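You operate a simulated robot arm through the tools that you are given. There is no shell and no other tool. Be economical: measure what you need, move in short steps, check, and stop when the job is done.

You run a simulated two-armed robot. Do the job below in one go: nothing can be reset, and whatever is moved stays where it is left.

## Task
Take the green scoop on the fitting table plate and put it away on the bottom of the feeder shelf.
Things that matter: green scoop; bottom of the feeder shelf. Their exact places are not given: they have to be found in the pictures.

Only the result counts: the job must be done as asked and must still hold three seconds after the hand-in. Knocking over, shifting, dropping, spilling or breaking anything else fails it.

## Robot
Two 7-joint arms with two-finger parallel grippers on one trunk, on a base that drives. Base frame: it is fixed to the floor where the robot stands at the start and does not move with it; the origin is under the middle of the robot, x ahead of it, y to its left, z up. Readings come in mm, degrees, newtons and seconds.
The left shoulder is at the start at [52, 162, 1149], the right one opposite. With the tool pointing down near the work surface each hand reaches from about 100 to 640 mm from the robot's upright axis, wherever it stands, measured 20 degrees to its own side. Places, roughly: bottom of the feeder shelf [-3500, 4100, 200]. Payload 1.57 kg a hand.
The tool frame of a hand sits at the grasp point between the pads (the TCP): z along the fingers, y along the line on which they close. The tips reach 30 mm beyond it. The gripper opens to 80 mm. The fingers are 17 mm wide and 12 mm thick; the gripper's body (40 by 82 mm) begins 80 mm behind the TCP.
Orientation is told as [roll, pitch, yaw] about the base's x, y, z axes, in that order, counted from this pose: with the fingers straight down and closing along the base's y, the tool's x points along the base's -x, its y along +y and its z along -z.

## Interface
- The arms move only by the tool apply_moves. It takes "left_motion", "right_motion" or both (then of equal length, played together; a hand with none holds still); each is a list of rows, each a list of 7 numbers: the shift along the base's x, y, z in cm, then the turn, a rotation vector about the base's x, y, z in degrees, then the finger opening in cm, from 0 to 8. In form: [[tx, ty, tz, wx, wy, wz, fingers], ...]. A call has 1 to 12 rows; each row shifts and turns the commanded pose from where the row before left it. Each row takes 0.2 s and may step no farther than 50 mm and 8.6 degrees from the row before; otherwise, or with a gripper value out of range, the whole call is refused. Where a pose cannot be reached the arm comes as near as it can. A force on the tool above 40 N (or 10 N above the force at the start of the call, whichever is more), or a blocked arm, ends the call early, and 0.2 s more pass. Each finger travels about 153 mm/s and halts on what it meets, pressing with about 37 N; the grip force reading is that of the motor and also rises with nothing between the fingers. The clock runs only during rows and for 0.2 s after the last one: add rows that do not move to give the fingers time. It gives the time, the measured TCP pose, the force on the tool (base axes), the opening and the grip force at its end, in the units of the frame above (readings bear some noise).
- Cameras (640 x 400 px; columns grow to the right, rows downward): "scene" is now at [113.1, 33.9, 1374.8]; the picture's right is [0.02, -1.00, 0.03], its down [-0.63, -0.04, -0.78] and it looks along [0.78, 0.00, -0.63] (base axes); focal length 281 px, centre (320, 200). "left" rides on the left gripper at [72, 7, -122] in its tool frame; the picture's right is [-0.09, 1.00, 0.00], its down [-0.84, -0.08, -0.54] and it looks along [-0.54, -0.05, 0.84] (tool axes); focal length 238 px, centre (320, 200). "right" rides on the right gripper at [72, -7, -122] in its tool frame; the picture's right is [0.09, 1.00, 0.00], its down [-0.84, 0.08, -0.54] and it looks along [-0.54, 0.05, 0.84] (tool axes); focal length 238 px, centre (320, 200).
- capture(camera): a new picture of that camera. It takes no simulated time.
- lift_body(by): slides the trunk up (or, below 0, down) by that many mm; the arms and the scene camera ride with it, the base frame stays. It gives what a move gives, with no picture.
- roll_base(legs): drives the robot by 1 to 6 legs, each [ahead, left, turn to the left] in mm, mm and degrees, along the robot's own axes; the way and the turn of a leg run together, so that a leg with both is an arc; at most 1500 mm and 180 degrees a leg. The arms and the cameras ride along, it lands a little off, and it stops where it bumps. It gives what a move gives.
- pan_tilt(pan, tilt): turns the head with the scene camera to pan (to the left, within 86 degrees either way) and tilt (down, from -29 to 69), counted from straight ahead of the robot. It gives what a move gives.
- point_at(camera, pixels): there is no depth. For up to 12 entries [column, row, z] of the newest picture of that camera ("zoom" is the newest enlarged one), the place [x, y] in the base frame at which the ray of that pixel passes the height z, good to about 2 mm. It takes no simulated time.
- enlarge(camera, box): a new picture of the part [left, top, right, bottom] of that camera's present view, enlarged. It takes no simulated time.
- job_done(): hands the job in; it is judged then, once.

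Go step by step. Measure first, check grasps and placings, and put right what went wrong. The budget is 80 turns and 62 pictures, counting those below and the enlarged ones. Unless the task says otherwise, let go and move clear before handing in, and close with one line.

The tools are called after "Call:" as name(argument=value, ...) on one line, values as JSON. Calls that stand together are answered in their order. apply_moves: Moves the arms, as the interface text tells. Its arguments: {"type":"object","properties":{"left_motion":{"type":"array","items":{"type":"array","items":{"type":"number"}}},"right_motion":{"type":"array","items":{"type":"array","items":{"type":"number"}}}},"required":[]} The other tools are called the same way: lift_body (by) slides the trunk up or down; roll_base (legs) drives the base; pan_tilt (pan, tilt) turns the head that bears the scene camera; capture (camera) takes a picture; point_at (camera, pixels) gives the place at which the rays of pixels pass given heights; enlarge (camera, box) takes an enlarged picture of a part of a camera's view; job_done () hands the job in.

At the start:

```text
time_s: 0.0
left_tool_pos: [479.9, 239.7, 1109.1]
left_tool_rot: [-1.7, -1.0, 0.1]
left_contact_force: [0.0, -0.8, 0.6]
left_grip_width: 80.0
left_grasp_force: 0.1
right_tool_pos: [495.3, -144.3, 1089.0]
right_tool_rot: [-1.6, -1.0, 0.4]
right_contact_force: [1.1, -0.4, -0.6]
right_grip_width: 79.9
right_grasp_force: 0.0
trunk travel left (down, up): [-725.0, 215.0]
robot x, y, heading: [-1.2, -0.0, 0.1]
head pan, tilt: [1.3, 39.7]
```

scene: 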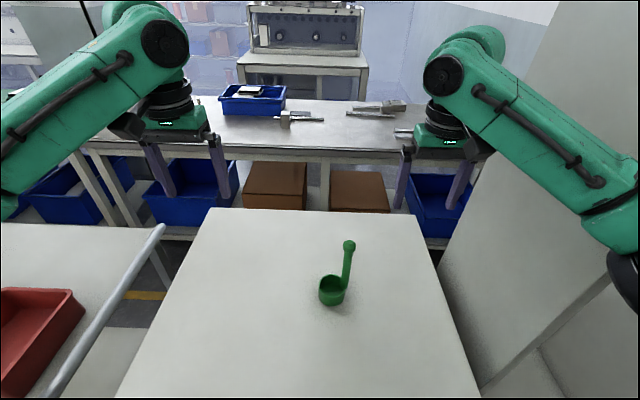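
right: 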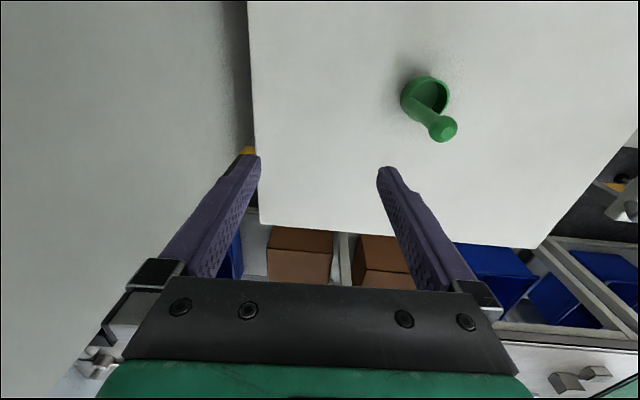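
left: 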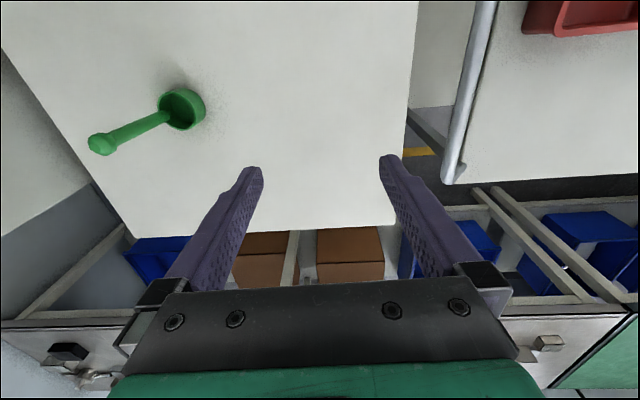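

The scoop shows at about (333,290) for the cup and (349,245) for the handle knob in the scene picture. I'll enlarge it and get positions.

Call:
enlarge(camera="scene", box=[270, 220, 400, 320])

Call:
point_at(camera="scene", pixels=[[333, 303, 800], [332, 283, 830], [349, 245, 800], [349, 245, 850], [349, 245, 900], [333, 283, 840]])

Call:
point_at(camera="right", pixels=[[441, 130, 800], [441, 130, 850], [441, 130, 900], [425, 95, 800], [425, 95, 830]])

Call:
point_at(camera="left", pixels=[[102, 144, 800], [102, 144, 850], [102, 144, 900], [182, 110, 800], [182, 110, 830]])

```text
4.00 times, centred on (335, 270) of scene
```

zoom: 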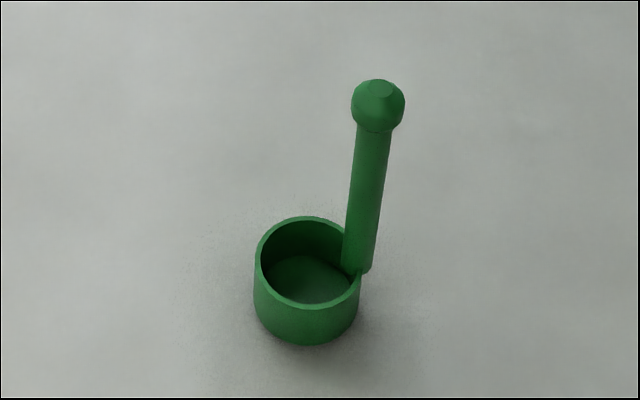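

```text
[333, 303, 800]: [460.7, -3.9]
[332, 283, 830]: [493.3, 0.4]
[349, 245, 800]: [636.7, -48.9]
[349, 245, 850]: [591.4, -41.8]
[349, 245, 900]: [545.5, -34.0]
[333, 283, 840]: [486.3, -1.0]
```

```text
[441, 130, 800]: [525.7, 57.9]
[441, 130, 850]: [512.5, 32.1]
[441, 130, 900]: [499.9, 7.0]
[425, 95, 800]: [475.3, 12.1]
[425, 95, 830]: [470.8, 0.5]
```

```text
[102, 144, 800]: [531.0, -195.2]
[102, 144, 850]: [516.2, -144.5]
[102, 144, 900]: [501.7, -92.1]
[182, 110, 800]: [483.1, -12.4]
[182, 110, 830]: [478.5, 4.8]
```

The right and left rays cross at about (484,-25,965) for the knob, so the scoop stands upright with a vertical handle about 175 mm tall. Before choosing the grasp I'll look left and right for free space and the shelf.

Call:
pan_tilt(pan=86, tilt=20)

Call:
capture(camera="scene")

Call:
pan_tilt(pan=-86, tilt=30)

Call:
capture(camera="scene")

```text
time_s: 1.6
left_tool_pos: [478.8, 238.7, 1109.3]
left_tool_rot: [-1.5, -0.9, 0.1]
left_contact_force: [-0.3, 0.5, 0.4]
left_grip_width: 80.2
left_grasp_force: 0.0
right_tool_pos: [495.1, -143.4, 1088.0]
right_tool_rot: [-1.4, -0.9, 0.4]
right_contact_force: [-0.1, 0.4, 0.0]
right_grip_width: 79.9
right_grasp_force: 0.1
trunk travel left (down, up): [-725.0, 215.0]
robot x, y, heading: [1.0, 2.3, 0.3]
head pan, tilt: [85.9, 20.0]
```

```text
57 pictures are left
```

scene: 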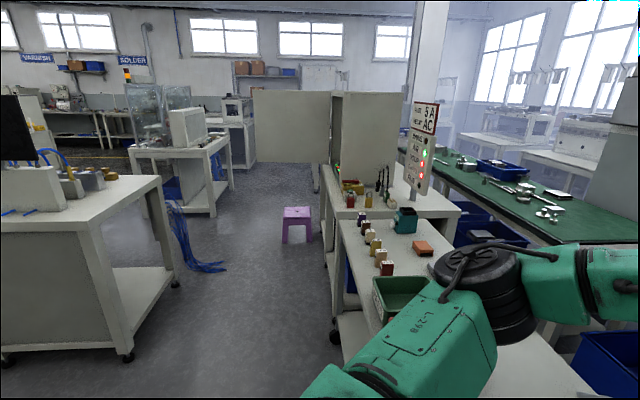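

```text
time_s: 4.2
left_tool_pos: [479.4, 238.6, 1107.8]
left_tool_rot: [-1.6, -1.0, 0.1]
left_contact_force: [-0.9, 0.5, 0.9]
left_grip_width: 80.1
left_grasp_force: 0.1
right_tool_pos: [494.2, -143.1, 1088.8]
right_tool_rot: [-1.4, -0.9, 0.4]
right_contact_force: [-0.4, 0.6, -0.2]
right_grip_width: 79.7
right_grasp_force: 0.1
trunk travel left (down, up): [-725.0, 215.0]
robot x, y, heading: [0.6, -0.8, 0.1]
head pan, tilt: [-85.9, 30.0]
```

```text
56 pictures are left
```

scene: 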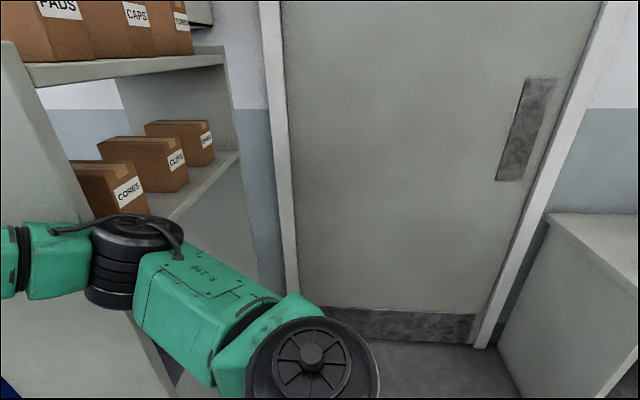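

Space near the base seems free, with furniture starting well behind it. I'll back up 150 mm so the arm has room to come in horizontally.

Call:
roll_base(legs=[[-150, 0, 0]])

Call:
pan_tilt(pan=0, tilt=40)

Call:
capture(camera="scene")

```text
time_s: 5.6
left_tool_pos: [346.8, 210.8, 1106.2]
left_tool_rot: [0.0, 0.0, -0.2]
left_contact_force: [-0.3, 1.2, 0.7]
left_grip_width: 80.1
left_grasp_force: 0.1
right_tool_pos: [359.5, -170.5, 1074.2]
right_tool_rot: [-0.1, 0.1, 0.1]
right_contact_force: [-0.5, 0.1, -0.5]
right_grip_width: 79.8
right_grasp_force: 0.0
trunk travel left (down, up): [-725.0, 215.0]
robot x, y, heading: [-152.1, -0.6, -0.2]
head pan, tilt: [-85.9, 30.0]
```

```text
time_s: 7.2
left_tool_pos: [343.9, 211.1, 1105.6]
left_tool_rot: [0.0, 0.0, -0.1]
left_contact_force: [0.4, -0.1, -0.7]
left_grip_width: 80.0
left_grasp_force: 0.1
right_tool_pos: [358.6, -170.7, 1076.8]
right_tool_rot: [0.0, 0.0, 0.1]
right_contact_force: [-0.2, 0.0, 0.1]
right_grip_width: 80.1
right_grasp_force: 0.0
trunk travel left (down, up): [-725.0, 215.0]
robot x, y, heading: [-151.5, -1.0, -0.2]
head pan, tilt: [0.0, 40.0]
```

```text
55 pictures are left
```

scene: 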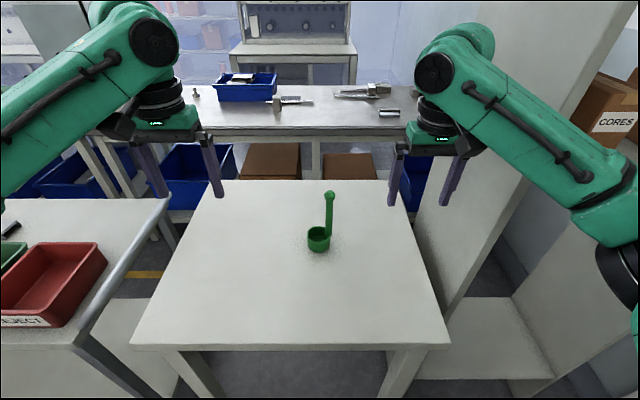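

The scoop is still standing, and the near table edge is at row 345. I'll turn the right hand level (fingers along +x) while lowering it and moving it in line with the handle.

Call:
apply_moves(right_motion=[[0, 1.3, -1.0, 0, -8.2, 0, 8], [0, 1.3, -1.0, 0, -8.2, 0, 8], [0, 1.3, -1.0, 0, -8.2, 0, 8], [0, 1.3, -1.0, 0, -8.2, 0, 8], [0, 1.3, -1.0, 0, -8.2, 0, 8], [0, 1.3, -1.0, 0, -8.2, 0, 8], [0, 1.3, -1.0, 0, -8.2, 0, 8], [0, 1.3, -1.0, 0, -8.2, 0, 8], [0, 1.3, -1.0, 0, -8.2, 0, 8], [0, 1.3, -1.0, 0, -8.2, 0, 8], [0, 1.3, -1.0, 0, -8, 0, 8]])

Call:
capture(camera="scene")

Call:
capture(camera="right")

```text
time_s: 9.6
left_tool_pos: [344.9, 209.7, 1105.1]
left_tool_rot: [0.1, 0.0, -0.1]
left_contact_force: [-1.7, 0.1, 0.1]
left_grip_width: 80.1
left_grasp_force: 0.1
right_tool_pos: [357.1, -27.9, 965.9]
right_tool_rot: [-87.2, -89.9, 87.2]
right_contact_force: [1.0, 0.2, -0.9]
right_grip_width: 80.0
right_grasp_force: 0.0
trunk travel left (down, up): [-725.0, 215.0]
robot x, y, heading: [-148.9, 2.9, -0.3]
head pan, tilt: [0.0, 40.0]
```

```text
54 pictures are left
```

scene: 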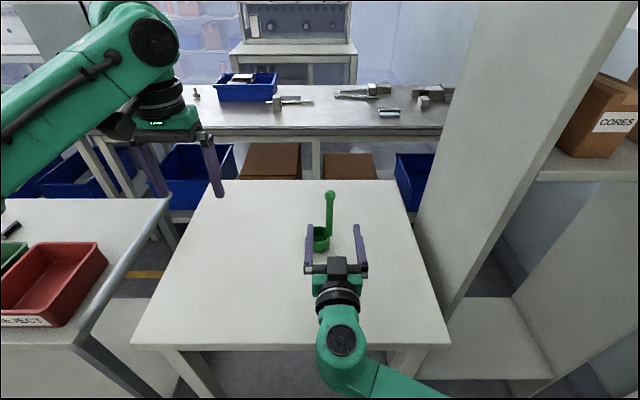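

```text
53 pictures are left
```

right: 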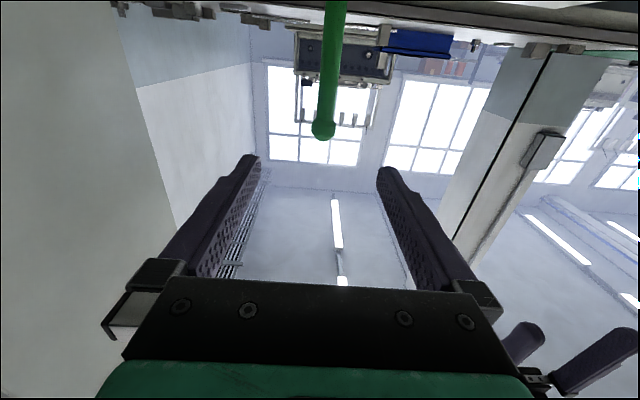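

The handle is centred between the fingers in the right camera (col ~325). I'll drop to z≈915 and then go ahead about 125 mm to the handle.

Call:
apply_moves(right_motion=[[0, 0, -2.5, 0, 0, 0, 8], [0, 0, -2.5, 0, 0, 0, 8], [2.5, 0.1, 0, 0, 0, 0, 8], [2.5, 0.1, 0, 0, 0, 0, 8], [2.5, 0, 0, 0, 0, 0, 8], [2, 0, 0, 0, 0, 0, 8], [1.5, 0, 0, 0, 0, 0, 8], [1.3, 0, 0, 0, 0, 0, 8], [0, 0, 0, 0, 0, 0, 8]])

Call:
capture(camera="right")

Call:
enlarge(camera="scene", box=[270, 160, 400, 290])

```text
time_s: 11.6
left_tool_pos: [343.2, 210.5, 1105.9]
left_tool_rot: [0.0, 0.0, -0.1]
left_contact_force: [1.2, 0.3, -0.7]
left_grip_width: 80.1
left_grasp_force: 0.1
right_tool_pos: [481.9, -26.9, 916.8]
right_tool_rot: [-91.3, -89.9, 91.2]
right_contact_force: [0.4, 0.4, -0.5]
right_grip_width: 80.1
right_grasp_force: 0.0
trunk travel left (down, up): [-725.0, 215.0]
robot x, y, heading: [-155.3, 0.3, 0.0]
head pan, tilt: [0.0, 40.0]
```

```text
52 pictures are left
```

right: 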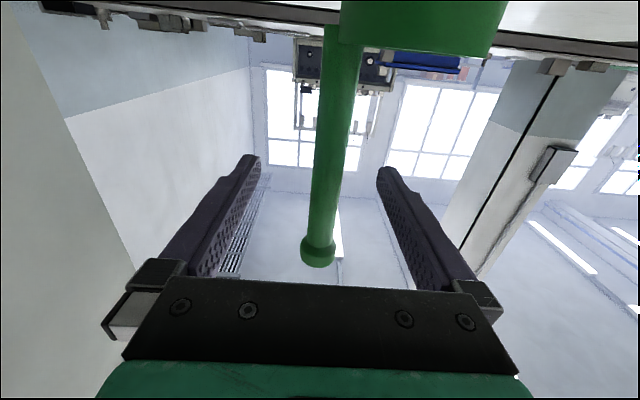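

```text
3.08 times, centred on (335, 225) of scene
```

zoom: 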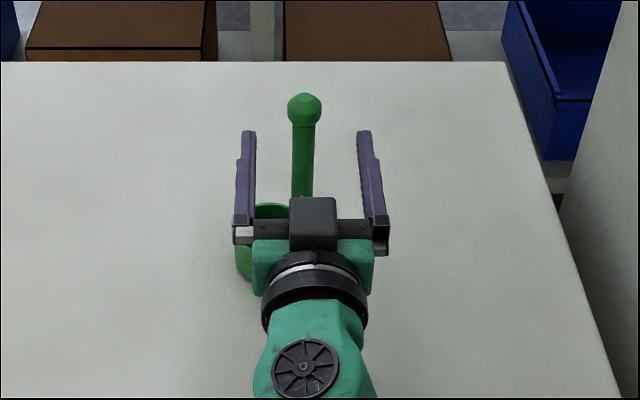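

The handle sits at col ~326 on the TCP row (192), about 3 mm to +y of centre, and the knob ray agrees with z≈966 at the TCP's x. I'll shift 3 mm and close.

Call:
apply_moves(right_motion=[[0, 0.3, 0, 0, 0, 0, 8], [0, 0, 0, 0, 0, 0, 4], [0, 0, 0, 0, 0, 0, 2], [0, 0, 0, 0, 0, 0, 1], [0, 0, 0, 0, 0, 0, 0.5], [0, 0, 0, 0, 0, 0, 0.5]])

Call:
capture(camera="right")

```text
time_s: 13.0
left_tool_pos: [345.7, 211.1, 1105.3]
left_tool_rot: [0.0, -0.1, -0.1]
left_contact_force: [0.1, -0.1, -1.5]
left_grip_width: 80.0
left_grasp_force: 0.0
right_tool_pos: [482.2, -23.6, 915.1]
right_tool_rot: [-83.2, -89.9, 83.1]
right_contact_force: [0.9, 0.0, 0.5]
right_grip_width: 17.1
right_grasp_force: 32.7
trunk travel left (down, up): [-725.0, 215.0]
robot x, y, heading: [-155.6, 1.8, 0.1]
head pan, tilt: [0.0, 40.0]
```

```text
50 pictures are left
```

right: 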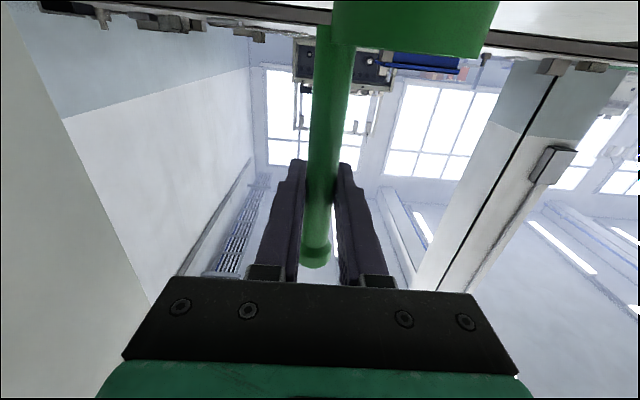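

The gripper holds the handle at 17.1 mm. I'll lift it 12 cm and pull it in a little.

Call:
apply_moves(right_motion=[[0, 0, 1.5, 0, 0, 0, 0.3], [0, 0, 2, 0, 0, 0, 0.3], [0, 0, 2.5, 0, 0, 0, 0.3], [0, 0, 3, 0, 0, 0, 0.3], [0, 0, 3, 0, 0, 0, 0.3], [-2.5, 0, 0, 0, 0, 0, 0.3], [-2.5, 0, 0, 0, 0, 0, 0.3], [-2.5, 0, 0, 0, 0, 0, 0.3]])

Call:
capture(camera="scene")

```text
time_s: 14.8
left_tool_pos: [343.2, 211.2, 1106.0]
left_tool_rot: [0.0, 0.0, -0.1]
left_contact_force: [0.4, 0.5, -0.4]
left_grip_width: 80.2
left_grasp_force: 0.0
right_tool_pos: [405.8, -20.8, 1035.1]
right_tool_rot: [-111.4, -89.9, 111.4]
right_contact_force: [-0.8, 0.1, -0.2]
right_grip_width: 16.8
right_grasp_force: 32.0
trunk travel left (down, up): [-725.0, 215.0]
robot x, y, heading: [-154.3, -1.5, -0.3]
head pan, tilt: [0.0, 40.0]
```

```text
49 pictures are left
```

scene: 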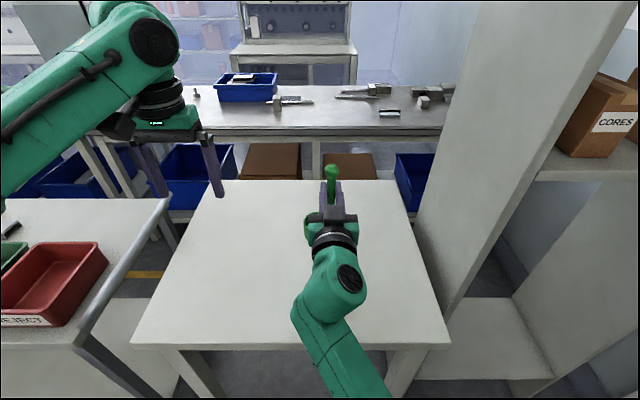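

The scoop is held firmly upright. I'll retract the left hand, then look to both sides to plan the drive.

Call:
apply_moves(left_motion=[[-3, 0, 0, 0, 0, 0, 8], [-4, 0, 0, 0, 0, 0, 8], [-4, 0, 0, 0, 0, 0, 8], [-4, 0, 0, 0, 0, 0, 8], [-3, 0, 0, 0, 0, 0, 4], [0, 0, 0, 0, 0, 0, 0]])

Call:
pan_tilt(pan=86, tilt=25)

Call:
capture(camera="scene")

Call:
point_at(camera="scene", pixels=[[120, 340, 0], [175, 270, 0], [225, 240, 0], [300, 220, 0], [120, 200, 800], [335, 320, 0]])

Call:
pan_tilt(pan=-86, tilt=40)

Call:
capture(camera="scene")

```text
time_s: 16.2
left_tool_pos: [164.2, 209.3, 1106.8]
left_tool_rot: [0.0, 0.2, -0.1]
left_contact_force: [1.2, 0.3, -0.2]
left_grip_width: 0.1
left_grasp_force: 21.3
right_tool_pos: [407.8, -22.6, 1033.1]
right_tool_rot: [-56.8, -89.9, 56.7]
right_contact_force: [-0.7, 0.5, -1.1]
right_grip_width: 16.8
right_grasp_force: 31.9
trunk travel left (down, up): [-725.0, 215.0]
robot x, y, heading: [-151.7, 0.1, -0.2]
head pan, tilt: [0.0, 40.0]
```

```text
time_s: 17.8
left_tool_pos: [164.4, 209.6, 1106.6]
left_tool_rot: [0.0, 0.0, -0.2]
left_contact_force: [0.2, 1.2, -0.7]
left_grip_width: 0.1
left_grasp_force: 20.5
right_tool_pos: [407.0, -21.8, 1033.2]
right_tool_rot: [-77.1, -89.9, 77.0]
right_contact_force: [-0.3, -0.8, 0.2]
right_grip_width: 17.0
right_grasp_force: 32.2
trunk travel left (down, up): [-725.0, 215.0]
robot x, y, heading: [-153.0, 0.1, -0.1]
head pan, tilt: [85.9, 25.0]
```

```text
48 pictures are left
```

scene: 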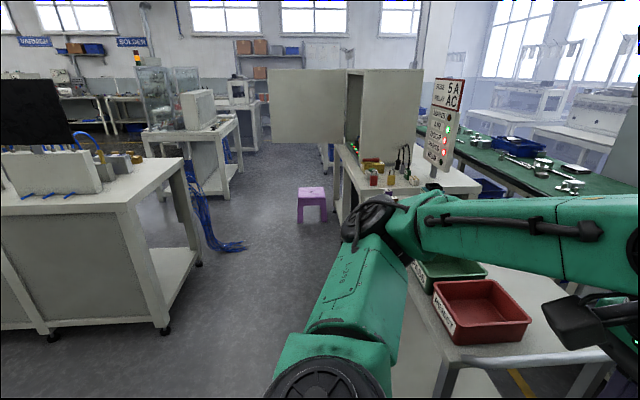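

```text
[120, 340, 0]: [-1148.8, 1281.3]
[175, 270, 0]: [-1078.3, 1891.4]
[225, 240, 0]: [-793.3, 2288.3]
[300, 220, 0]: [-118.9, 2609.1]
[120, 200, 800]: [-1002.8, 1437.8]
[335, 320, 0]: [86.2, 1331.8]
```

```text
time_s: 20.4
left_tool_pos: [164.0, 210.2, 1107.2]
left_tool_rot: [0.1, -0.1, -0.1]
left_contact_force: [0.3, -0.8, 0.1]
left_grip_width: 0.0
left_grasp_force: 21.6
right_tool_pos: [407.9, -21.1, 1032.5]
right_tool_rot: [-77.3, -89.9, 77.3]
right_contact_force: [1.1, 0.6, -1.5]
right_grip_width: 16.7
right_grasp_force: 32.0
trunk travel left (down, up): [-725.0, 215.0]
robot x, y, heading: [-150.3, -1.1, -0.1]
head pan, tilt: [-85.9, 40.0]
```

```text
47 pictures are left
```

scene: 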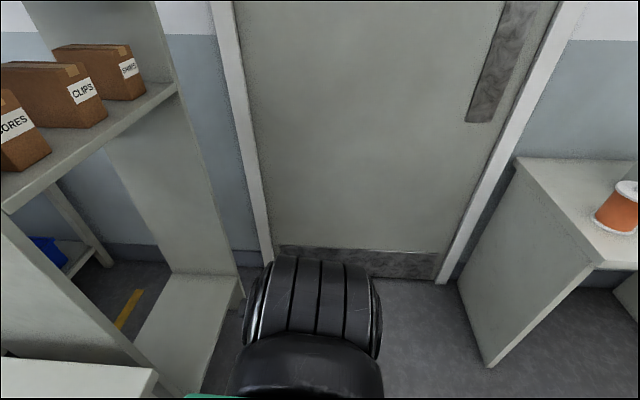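

The left side shows a corridor (stool at (312,205), table leg at (165,330)). I'll measure the rear-right cabinet and the shelf edges for the turn.

Call:
point_at(camera="scene", pixels=[[490, 365, 0], [522, 160, 800], [598, 268, 800], [640, 262, 800], [240, 300, 0], [150, 375, 800]])

Call:
roll_base(legs=[[-100, 0, 0]])

Call:
capture(camera="scene")

```text
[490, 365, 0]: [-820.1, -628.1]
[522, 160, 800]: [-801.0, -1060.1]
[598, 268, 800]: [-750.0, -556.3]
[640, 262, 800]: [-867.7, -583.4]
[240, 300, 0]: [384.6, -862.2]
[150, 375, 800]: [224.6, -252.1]
```

```text
time_s: 21.5
left_tool_pos: [65.3, 208.6, 1107.4]
left_tool_rot: [0.0, 0.1, -0.1]
left_contact_force: [0.3, -0.6, 0.1]
left_grip_width: 0.0
left_grasp_force: 22.0
right_tool_pos: [308.4, -21.6, 1032.6]
right_tool_rot: [-59.7, -89.9, 59.7]
right_contact_force: [0.2, -0.4, -1.3]
right_grip_width: 16.8
right_grasp_force: 31.7
trunk travel left (down, up): [-725.0, 215.0]
robot x, y, heading: [-252.3, 2.6, 0.2]
head pan, tilt: [-85.9, 40.0]
```

```text
46 pictures are left
```

scene: 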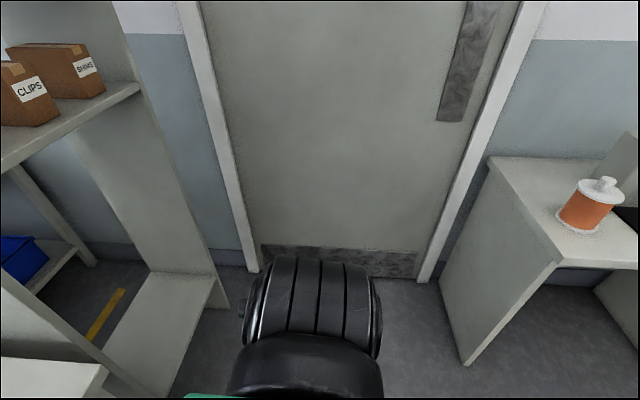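

The desk corner is at about (-750,-556), so moving toward +y gives room. I'll back and sidestep to about (-400,400), then turn left 90° and look toward -x.

Call:
roll_base(legs=[[-150, 0, 0], [0, 400, 0]])

Call:
roll_base(legs=[[0, 0, 90]])

Call:
pan_tilt(pan=60, tilt=15)

Call:
capture(camera="scene")

Call:
pan_tilt(pan=0, tilt=15)

Call:
capture(camera="scene")

```text
time_s: 25.0
left_tool_pos: [-85.0, 614.1, 1108.0]
left_tool_rot: [-0.1, 0.0, -0.1]
left_contact_force: [0.5, 0.2, 0.1]
left_grip_width: 0.0
left_grasp_force: 21.2
right_tool_pos: [157.4, 382.1, 1034.4]
right_tool_rot: [-72.9, -89.8, 72.7]
right_contact_force: [-0.3, 0.4, -1.1]
right_grip_width: 17.1
right_grasp_force: 32.3
trunk travel left (down, up): [-725.0, 215.0]
robot x, y, heading: [-402.9, 404.3, 0.5]
head pan, tilt: [-85.9, 40.0]
```

```text
time_s: 29.3
left_tool_pos: [-615.4, 718.4, 1106.4]
left_tool_rot: [0.0, 0.0, 90.8]
left_contact_force: [0.3, 0.0, -0.3]
left_grip_width: 0.2
left_grasp_force: 21.5
right_tool_pos: [-388.0, 965.1, 1033.6]
right_tool_rot: [-75.7, -90.1, 166.5]
right_contact_force: [1.2, -0.2, -0.5]
right_grip_width: 17.1
right_grasp_force: 31.7
trunk travel left (down, up): [-725.0, 215.0]
robot x, y, heading: [-404.1, 403.6, 90.9]
head pan, tilt: [-85.9, 40.0]
```

```text
time_s: 31.6
left_tool_pos: [-615.7, 719.1, 1106.7]
left_tool_rot: [-0.1, 0.1, 90.8]
left_contact_force: [-0.3, 0.3, 0.2]
left_grip_width: 0.2
left_grasp_force: 21.5
right_tool_pos: [-389.1, 964.1, 1032.6]
right_tool_rot: [-75.2, -89.9, 166.0]
right_contact_force: [0.2, -0.4, -1.3]
right_grip_width: 17.2
right_grasp_force: 31.9
trunk travel left (down, up): [-725.0, 215.0]
robot x, y, heading: [-403.4, 405.5, 90.6]
head pan, tilt: [60.0, 15.0]
```

```text
45 pictures are left
```

scene: 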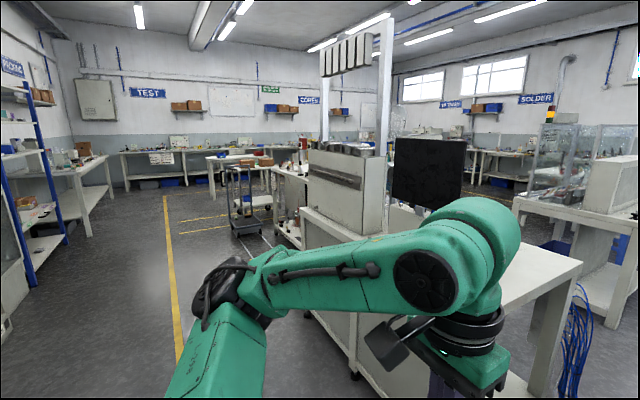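

```text
time_s: 32.9
left_tool_pos: [-615.9, 719.4, 1106.6]
left_tool_rot: [0.0, 0.1, 90.8]
left_contact_force: [-0.3, -0.2, 0.0]
left_grip_width: 0.0
left_grasp_force: 21.0
right_tool_pos: [-388.0, 965.4, 1033.8]
right_tool_rot: [-75.6, -89.9, 166.3]
right_contact_force: [0.0, -0.6, -0.8]
right_grip_width: 16.9
right_grasp_force: 32.4
trunk travel left (down, up): [-725.0, 215.0]
robot x, y, heading: [-399.0, 407.4, 90.7]
head pan, tilt: [0.0, 15.0]
```

```text
44 pictures are left
```

scene: 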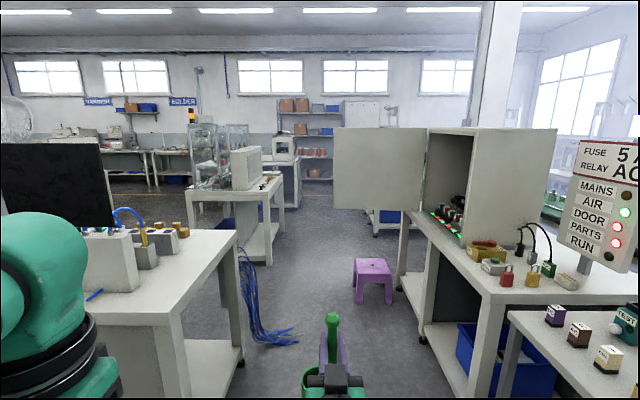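

The aisle toward -x (yellow line at left of the pan-60 picture) is open, and the shelf lies beyond the tester bench. I'll turn to face -x and look.

Call:
roll_base(legs=[[0, 0, 89]])

Call:
pan_tilt(pan=0, tilt=20)

Call:
capture(camera="scene")

Call:
point_at(camera="scene", pixels=[[200, 300, 0], [400, 240, 0], [430, 300, 0], [300, 200, 0]])

```text
time_s: 37.0
left_tool_pos: [-719.2, 196.2, 1106.8]
left_tool_rot: [0.0, 0.0, 179.7]
left_contact_force: [1.0, -0.2, 0.8]
left_grip_width: 0.2
left_grasp_force: 21.2
right_tool_pos: [-960.8, 429.6, 1034.6]
right_tool_rot: [-74.7, -89.9, -105.7]
right_contact_force: [0.0, -0.7, -1.1]
right_grip_width: 16.8
right_grasp_force: 32.3
trunk travel left (down, up): [-725.0, 215.0]
robot x, y, heading: [-404.3, 403.9, 179.7]
head pan, tilt: [0.0, 15.0]
```

```text
time_s: 37.7
left_tool_pos: [-720.3, 196.6, 1107.1]
left_tool_rot: [-0.1, 0.1, 179.7]
left_contact_force: [-1.0, -0.1, -0.6]
left_grip_width: 0.1
left_grasp_force: 21.4
right_tool_pos: [-961.6, 429.0, 1034.1]
right_tool_rot: [-74.5, -89.9, -105.7]
right_contact_force: [0.3, 0.0, -0.5]
right_grip_width: 16.9
right_grasp_force: 32.4
trunk travel left (down, up): [-725.0, 215.0]
robot x, y, heading: [-403.9, 406.5, 179.5]
head pan, tilt: [0.0, 20.0]
```

```text
43 pictures are left
```

scene: 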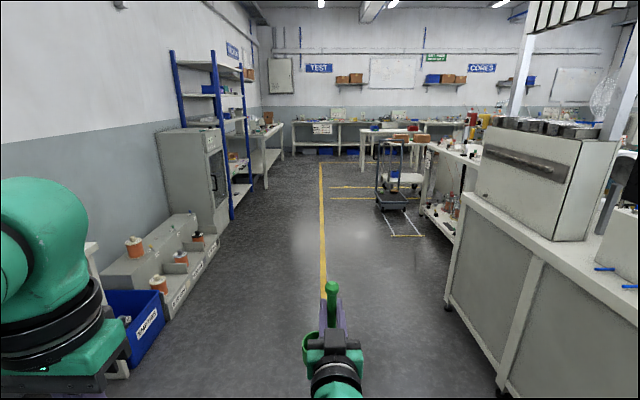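

```text
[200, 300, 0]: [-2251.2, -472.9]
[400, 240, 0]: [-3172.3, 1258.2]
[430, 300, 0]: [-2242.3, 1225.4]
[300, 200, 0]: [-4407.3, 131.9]
```

The aisle is clear along y≈400 to at least x=-3000 (rows 200–300). I'll drive ahead 1400 and look to the right.

Call:
roll_base(legs=[[1400, 0, 0]])

Call:
pan_tilt(pan=-50, tilt=15)

Call:
capture(camera="scene")

Call:
point_at(camera="scene", pixels=[[100, 300, 0], [200, 250, 0], [300, 250, 0], [400, 250, 0], [500, 300, 0]])

```text
time_s: 44.7
left_tool_pos: [-2119.2, 179.6, 1106.6]
left_tool_rot: [0.1, 0.0, -178.9]
left_contact_force: [0.5, 0.3, -0.8]
left_grip_width: 0.2
left_grasp_force: 21.7
right_tool_pos: [-2368.0, 404.2, 1034.0]
right_tool_rot: [-78.9, -90.0, -99.8]
right_contact_force: [-0.3, 0.5, -0.1]
right_grip_width: 17.0
right_grasp_force: 32.0
trunk travel left (down, up): [-725.0, 215.0]
robot x, y, heading: [-1812.1, 399.2, -179.0]
head pan, tilt: [0.0, 20.0]
```

```text
time_s: 45.9
left_tool_pos: [-2120.0, 178.0, 1106.6]
left_tool_rot: [0.0, -0.1, -178.9]
left_contact_force: [-0.4, -0.4, 0.3]
left_grip_width: 0.0
left_grasp_force: 21.8
right_tool_pos: [-2370.1, 405.5, 1033.9]
right_tool_rot: [-72.5, -89.9, -106.5]
right_contact_force: [0.6, 0.3, -1.0]
right_grip_width: 17.0
right_grasp_force: 32.1
trunk travel left (down, up): [-725.0, 215.0]
robot x, y, heading: [-1805.8, 394.7, -178.8]
head pan, tilt: [-50.0, 15.0]
```

```text
42 pictures are left
```

scene: 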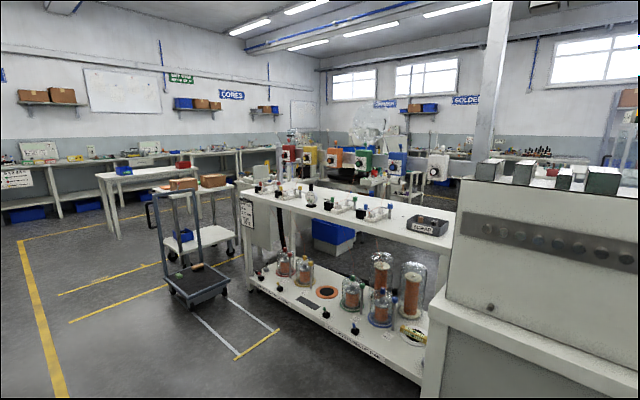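

```text
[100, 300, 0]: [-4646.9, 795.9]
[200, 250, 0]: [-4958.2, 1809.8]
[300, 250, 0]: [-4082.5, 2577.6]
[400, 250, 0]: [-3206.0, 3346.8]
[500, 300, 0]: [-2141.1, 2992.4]
```

The coloured feeders appear around (300–440,155), in the direction of the feeder shelf. I'll enlarge that part and measure the passage between the trolley and the jar bench.

Call:
enlarge(camera="scene", box=[240, 120, 460, 260])

Call:
point_at(camera="scene", pixels=[[248, 290, 0], [420, 385, 0], [195, 308, 0], [232, 290, 0], [165, 285, 0], [120, 240, 0], [235, 260, 0], [335, 250, 0], [385, 220, 0], [270, 225, 0], [280, 330, 0]])

```text
2.86 times, centred on (350, 190) of scene
```

zoom: 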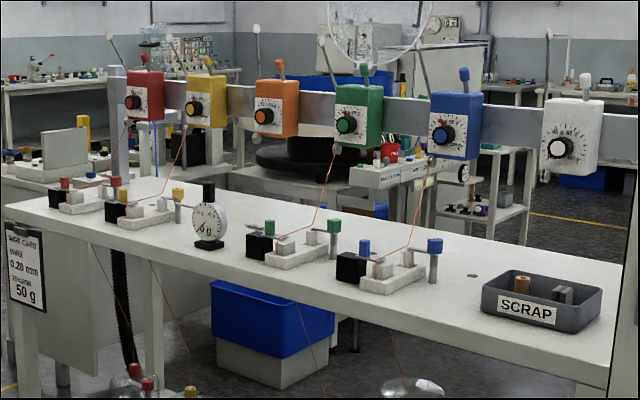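

```text
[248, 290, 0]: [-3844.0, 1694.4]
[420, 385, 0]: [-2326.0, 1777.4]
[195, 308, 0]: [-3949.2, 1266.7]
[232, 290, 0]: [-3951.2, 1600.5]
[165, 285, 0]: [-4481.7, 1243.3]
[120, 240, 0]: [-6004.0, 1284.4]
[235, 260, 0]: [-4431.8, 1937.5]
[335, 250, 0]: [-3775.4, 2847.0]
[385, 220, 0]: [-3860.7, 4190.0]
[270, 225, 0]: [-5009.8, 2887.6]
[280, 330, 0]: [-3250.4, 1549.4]
```

The jar bench ends near x≈-3850 with the trolley beside it at (-3950…-4480, 1250…1600). The small white shelf unit behind, at zoom (490,190), is likely the feeder shelf. I'll drive further west to find a passage.

Call:
roll_base(legs=[[1500, 0, 0]])

Call:
pan_tilt(pan=-70, tilt=20)

Call:
capture(camera="scene")

Call:
pan_tilt(pan=-10, tilt=20)

Call:
capture(camera="scene")

```text
time_s: 53.3
left_tool_pos: [-3624.5, 163.3, 1106.9]
left_tool_rot: [0.0, 0.0, -179.7]
left_contact_force: [-0.1, 0.2, -0.9]
left_grip_width: 0.0
left_grasp_force: 21.4
right_tool_pos: [-3869.9, 393.2, 1034.0]
right_tool_rot: [-76.9, -89.9, -102.6]
right_contact_force: [0.6, -0.7, -0.6]
right_grip_width: 17.0
right_grasp_force: 31.9
trunk travel left (down, up): [-725.0, 215.0]
robot x, y, heading: [-3310.0, 375.4, -179.7]
head pan, tilt: [-50.0, 15.0]
```

```text
time_s: 54.1
left_tool_pos: [-3624.0, 163.6, 1106.0]
left_tool_rot: [0.0, 0.0, -179.7]
left_contact_force: [-0.3, -0.2, 0.4]
left_grip_width: 0.1
left_grasp_force: 21.4
right_tool_pos: [-3869.7, 395.0, 1032.9]
right_tool_rot: [-72.2, -89.8, -107.5]
right_contact_force: [-0.5, -0.6, -1.1]
right_grip_width: 17.0
right_grasp_force: 31.8
trunk travel left (down, up): [-725.0, 215.0]
robot x, y, heading: [-3309.1, 377.2, -179.6]
head pan, tilt: [-70.0, 20.0]
```

```text
40 pictures are left
```

scene: 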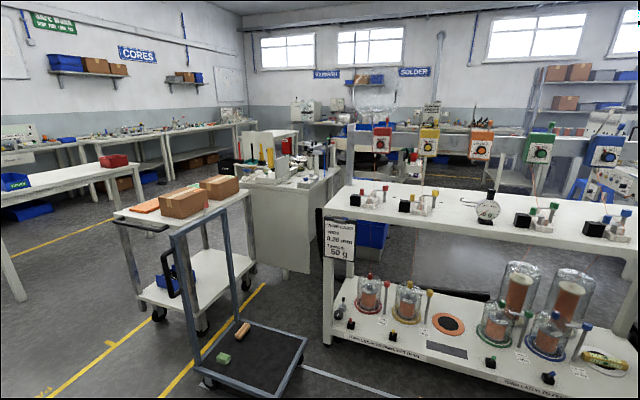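

```text
time_s: 55.5
left_tool_pos: [-3623.5, 163.5, 1106.6]
left_tool_rot: [0.0, 0.0, -179.7]
left_contact_force: [0.2, -0.4, -0.2]
left_grip_width: 0.0
left_grasp_force: 21.3
right_tool_pos: [-3869.1, 393.9, 1032.9]
right_tool_rot: [-72.1, -89.8, -107.5]
right_contact_force: [0.3, -0.1, -1.0]
right_grip_width: 17.0
right_grasp_force: 32.5
trunk travel left (down, up): [-725.0, 215.0]
robot x, y, heading: [-3307.1, 370.7, -179.8]
head pan, tilt: [-10.0, 20.0]
```

```text
39 pictures are left
```

scene: 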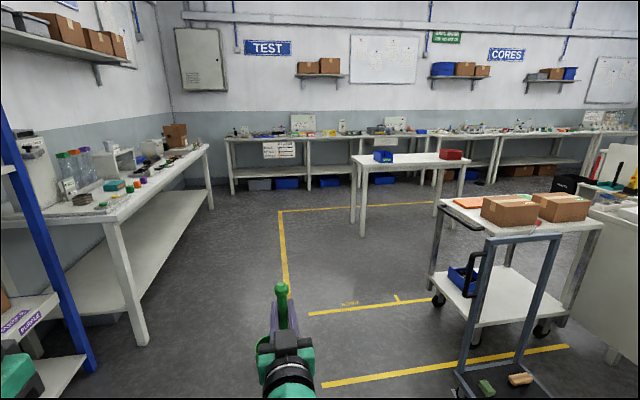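

There is a wide floor lane west of the cart, between the cart wheel at (438,300) and the small table leg at (362,237). I'll measure it.

Call:
point_at(camera="scene", pixels=[[437, 302, 0], [474, 342, 0], [362, 237, 0], [352, 222, 0], [433, 214, 0], [512, 180, 0], [208, 208, 0], [145, 345, 0], [542, 335, 0], [448, 188, 0], [595, 225, 800]])

```text
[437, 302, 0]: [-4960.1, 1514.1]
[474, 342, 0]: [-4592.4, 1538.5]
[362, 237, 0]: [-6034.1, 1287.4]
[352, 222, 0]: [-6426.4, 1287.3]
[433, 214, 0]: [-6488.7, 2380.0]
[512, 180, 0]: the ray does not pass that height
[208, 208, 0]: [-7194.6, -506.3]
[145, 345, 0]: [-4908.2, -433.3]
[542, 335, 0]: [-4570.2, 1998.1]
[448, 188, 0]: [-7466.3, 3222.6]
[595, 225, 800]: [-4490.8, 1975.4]
```

The lane between x≈-4960 and x≈-6030 is over 1 m wide. I'll drive to x≈-5500, turn right to face +y, and look.

Call:
roll_base(legs=[[1500, 0, 0], [690, 0, 0]])

Call:
roll_base(legs=[[0, 0, -90]])

Call:
pan_tilt(pan=-20, tilt=20)

Call:
capture(camera="scene")

Call:
point_at(camera="scene", pixels=[[100, 250, 0], [200, 250, 0], [300, 250, 0], [400, 250, 0], [400, 200, 0], [300, 200, 0], [500, 250, 0]])

```text
time_s: 66.3
left_tool_pos: [-5809.7, 146.2, 1106.9]
left_tool_rot: [0.0, 0.0, -179.3]
left_contact_force: [0.0, 0.4, 0.8]
left_grip_width: 0.2
left_grasp_force: 20.8
right_tool_pos: [-6057.9, 373.6, 1032.9]
right_tool_rot: [-81.0, -89.8, -98.4]
right_contact_force: [0.1, -0.7, -1.2]
right_grip_width: 16.9
right_grasp_force: 32.5
trunk travel left (down, up): [-725.0, 215.0]
robot x, y, heading: [-5498.6, 351.9, -179.1]
head pan, tilt: [-10.0, 20.0]
```

```text
time_s: 70.5
left_tool_pos: [-5708.3, 673.7, 1107.9]
left_tool_rot: [-0.1, 0.0, 90.4]
left_contact_force: [-0.5, 0.0, -0.1]
left_grip_width: 0.1
left_grasp_force: 21.5
right_tool_pos: [-5480.0, 918.0, 1033.6]
right_tool_rot: [-71.4, -89.9, 162.0]
right_contact_force: [-0.4, 0.0, 0.2]
right_grip_width: 16.9
right_grasp_force: 32.0
trunk travel left (down, up): [-725.0, 215.0]
robot x, y, heading: [-5501.3, 359.4, 90.3]
head pan, tilt: [-10.0, 20.0]
```

```text
time_s: 71.2
left_tool_pos: [-5710.1, 672.6, 1106.1]
left_tool_rot: [0.1, 0.0, 90.4]
left_contact_force: [0.0, 0.1, 0.0]
left_grip_width: 0.0
left_grasp_force: 21.3
right_tool_pos: [-5479.7, 919.0, 1034.1]
right_tool_rot: [-68.9, -89.8, 159.3]
right_contact_force: [-0.6, -0.3, 0.0]
right_grip_width: 17.1
right_grasp_force: 32.2
trunk travel left (down, up): [-725.0, 215.0]
robot x, y, heading: [-5495.3, 361.0, 90.3]
head pan, tilt: [-20.0, 20.0]
```

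```text
38 pictures are left
```

scene: 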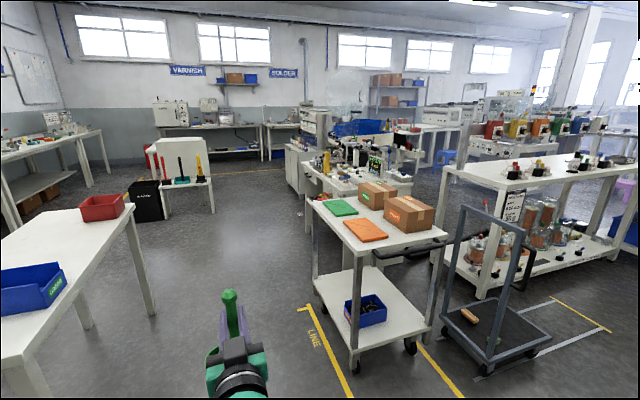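

```text
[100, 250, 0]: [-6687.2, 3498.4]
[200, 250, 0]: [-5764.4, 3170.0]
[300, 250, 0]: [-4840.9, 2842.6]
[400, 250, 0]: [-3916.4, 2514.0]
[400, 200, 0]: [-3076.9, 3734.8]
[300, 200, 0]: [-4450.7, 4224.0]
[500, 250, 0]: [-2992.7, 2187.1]
```

The lane ahead is open between the left table and the cart. I'll drive 1500 toward +y and look to the right again.

Call:
roll_base(legs=[[1500, 0, 0]])

Call:
pan_tilt(pan=-40, tilt=20)

Call:
capture(camera="scene")

Call:
point_at(camera="scene", pixels=[[100, 250, 0], [200, 250, 0], [300, 250, 0], [400, 250, 0], [200, 200, 0], [300, 200, 0], [500, 250, 0], [400, 200, 0]])

```text
time_s: 78.6
left_tool_pos: [-5697.5, 2169.6, 1105.6]
left_tool_rot: [0.0, 0.0, 89.3]
left_contact_force: [0.1, 0.3, 0.1]
left_grip_width: 0.0
left_grasp_force: 20.8
right_tool_pos: [-5464.0, 2410.0, 1034.1]
right_tool_rot: [-73.6, -89.9, 162.8]
right_contact_force: [-0.1, 0.3, -0.6]
right_grip_width: 16.7
right_grasp_force: 32.1
trunk travel left (down, up): [-725.0, 215.0]
robot x, y, heading: [-5489.5, 1847.4, 89.1]
head pan, tilt: [-20.0, 20.0]
```

```text
time_s: 79.5
left_tool_pos: [-5698.4, 2171.9, 1107.7]
left_tool_rot: [0.0, 0.0, 89.2]
left_contact_force: [0.9, -0.8, 0.2]
left_grip_width: 0.0
left_grasp_force: 21.1
right_tool_pos: [-5462.8, 2411.2, 1032.6]
right_tool_rot: [-69.5, -89.9, 158.7]
right_contact_force: [0.3, 0.7, -1.2]
right_grip_width: 16.8
right_grasp_force: 32.0
trunk travel left (down, up): [-725.0, 215.0]
robot x, y, heading: [-5492.8, 1849.1, 89.2]
head pan, tilt: [-40.0, 20.0]
```

```text
37 pictures are left
```

scene: 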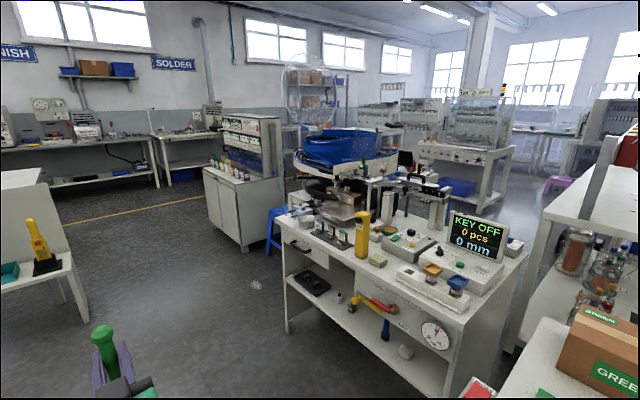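

```text
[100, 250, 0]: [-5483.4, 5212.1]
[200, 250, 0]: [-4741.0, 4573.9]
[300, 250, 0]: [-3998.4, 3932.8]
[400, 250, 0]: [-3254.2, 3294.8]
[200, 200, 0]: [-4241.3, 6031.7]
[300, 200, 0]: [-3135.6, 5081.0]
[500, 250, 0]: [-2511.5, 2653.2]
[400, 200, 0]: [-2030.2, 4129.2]
```

The given place (-3500,4100,200) projects to about (328,210), right under the blue bowl feeder. I'll enlarge that.

Call:
enlarge(camera="scene", box=[240, 110, 440, 260])

```text
2.67 times, centred on (340, 185) of scene
```

zoom: 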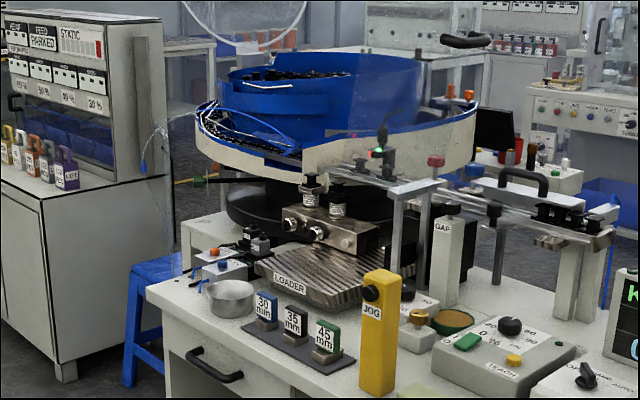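

I'll measure the floor obstacles around: the left white box (85,322), bench corner (288,332), cabinet (240,250) and stool (275,250).

Call:
capture(camera="scene")

Call:
point_at(camera="scene", pixels=[[85, 322, 0], [70, 258, 550], [288, 332, 0], [242, 250, 0], [210, 228, 0], [270, 255, 0], [282, 285, 0], [160, 187, 0], [300, 275, 0], [278, 244, 800], [300, 215, 800]])

```text
35 pictures are left
```

scene: 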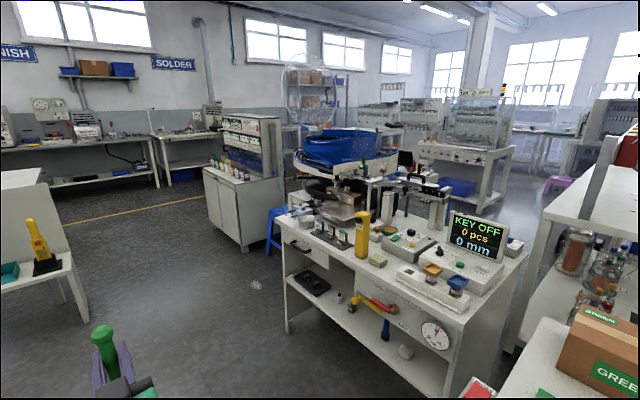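

```text
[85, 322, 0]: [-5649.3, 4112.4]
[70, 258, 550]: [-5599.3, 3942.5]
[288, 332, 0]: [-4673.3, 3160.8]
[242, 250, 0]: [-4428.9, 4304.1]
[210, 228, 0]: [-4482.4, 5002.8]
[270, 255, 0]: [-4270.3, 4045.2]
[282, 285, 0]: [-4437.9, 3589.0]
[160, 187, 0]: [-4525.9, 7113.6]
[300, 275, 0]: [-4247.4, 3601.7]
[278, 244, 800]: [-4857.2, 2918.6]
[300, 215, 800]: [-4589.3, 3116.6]
```

The bench's west face is near x≈-4700 and the white box lies at x<-5560 beyond y≈3900. I'll drive to about (-5420,3350), then turn right to face +x.

Call:
roll_base(legs=[[1500, -60, 0]])

Call:
pan_tilt(pan=-75, tilt=25)

Call:
capture(camera="scene")

Call:
point_at(camera="scene", pixels=[[100, 250, 0], [200, 250, 0], [300, 250, 0], [400, 250, 0], [200, 220, 0], [300, 200, 0], [500, 250, 0], [400, 200, 0]])

```text
refused: leg 1 is longer than a leg can be; nothing moved
```

```text
time_s: 80.5
left_tool_pos: [-5697.1, 2169.2, 1105.9]
left_tool_rot: [0.1, 0.0, 89.2]
left_contact_force: [-0.7, 0.4, 0.0]
left_grip_width: 0.0
left_grasp_force: 21.2
right_tool_pos: [-5463.8, 2411.1, 1032.7]
right_tool_rot: [-67.9, -89.9, 157.2]
right_contact_force: [-0.5, 0.3, -0.4]
right_grip_width: 17.1
right_grasp_force: 32.1
trunk travel left (down, up): [-725.0, 215.0]
robot x, y, heading: [-5491.5, 1852.4, 89.1]
head pan, tilt: [-75.0, 25.0]
```

```text
34 pictures are left
```

scene: 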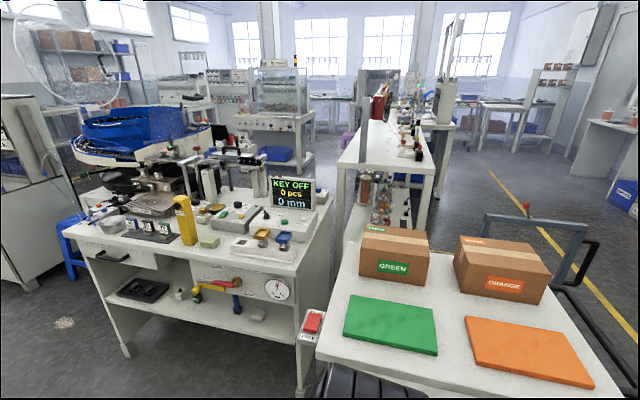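

```text
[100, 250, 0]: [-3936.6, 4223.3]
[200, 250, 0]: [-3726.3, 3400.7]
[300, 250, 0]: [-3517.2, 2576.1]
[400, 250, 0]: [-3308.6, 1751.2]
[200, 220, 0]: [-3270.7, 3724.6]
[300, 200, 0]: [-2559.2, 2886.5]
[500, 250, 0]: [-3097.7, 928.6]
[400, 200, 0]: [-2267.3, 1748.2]
```

The leg was too long and refused, so nothing moved. I'll drive 1450 ahead with a slight right drift and look.

Call:
roll_base(legs=[[1450, -60, 0]])

Call:
capture(camera="scene")

Call:
point_at(camera="scene", pixels=[[100, 250, 0], [200, 250, 0], [300, 250, 0], [400, 250, 0], [200, 220, 0], [300, 200, 0], [500, 250, 0], [400, 200, 0]])

```text
time_s: 87.5
left_tool_pos: [-5621.9, 3582.9, 1106.3]
left_tool_rot: [0.0, 0.0, 89.4]
left_contact_force: [0.4, 0.3, 0.0]
left_grip_width: 0.0
left_grasp_force: 20.8
right_tool_pos: [-5388.9, 3825.5, 1034.7]
right_tool_rot: [-72.6, -89.9, 162.0]
right_contact_force: [-0.3, 0.9, -1.2]
right_grip_width: 16.9
right_grasp_force: 32.5
trunk travel left (down, up): [-725.0, 215.0]
robot x, y, heading: [-5418.4, 3266.8, 89.3]
head pan, tilt: [-75.0, 25.0]
```

```text
33 pictures are left
```

scene: 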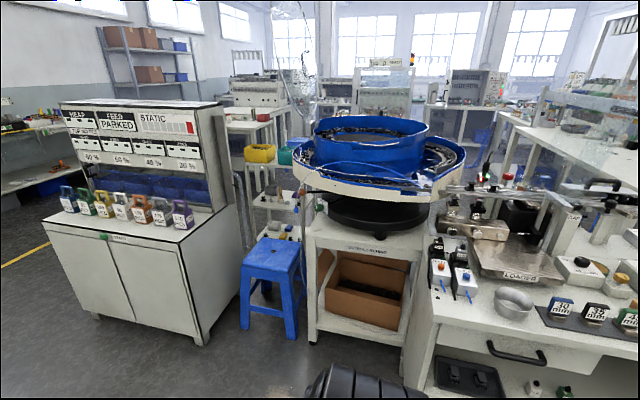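

```text
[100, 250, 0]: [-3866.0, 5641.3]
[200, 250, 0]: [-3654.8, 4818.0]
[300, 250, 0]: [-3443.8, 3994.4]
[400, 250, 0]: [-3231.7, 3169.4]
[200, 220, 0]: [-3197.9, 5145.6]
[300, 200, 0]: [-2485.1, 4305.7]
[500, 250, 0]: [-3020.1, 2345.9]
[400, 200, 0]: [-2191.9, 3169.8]
```

The expected place now projects to about (268,229): the small rack with yellow/green bins behind the blue stool. I'll enlarge it.

Call:
enlarge(camera="scene", box=[200, 120, 350, 350])

Call:
point_at(camera="scene", pixels=[[290, 338, 0], [243, 328, 0], [265, 250, 450], [197, 345, 0], [312, 340, 0], [402, 375, 0], [262, 150, 900], [290, 240, 200], [250, 220, 200]])

```text
1.74 times, centred on (275, 235) of scene
```

zoom: 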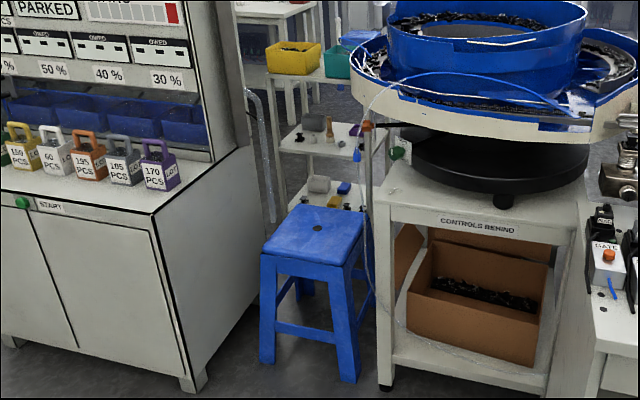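

```text
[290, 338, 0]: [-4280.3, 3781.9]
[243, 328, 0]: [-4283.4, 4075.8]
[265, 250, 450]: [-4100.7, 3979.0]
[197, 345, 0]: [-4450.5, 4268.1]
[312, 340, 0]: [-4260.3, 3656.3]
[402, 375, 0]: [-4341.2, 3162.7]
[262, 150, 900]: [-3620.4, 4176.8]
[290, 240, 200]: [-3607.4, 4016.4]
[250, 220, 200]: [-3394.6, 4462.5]
```

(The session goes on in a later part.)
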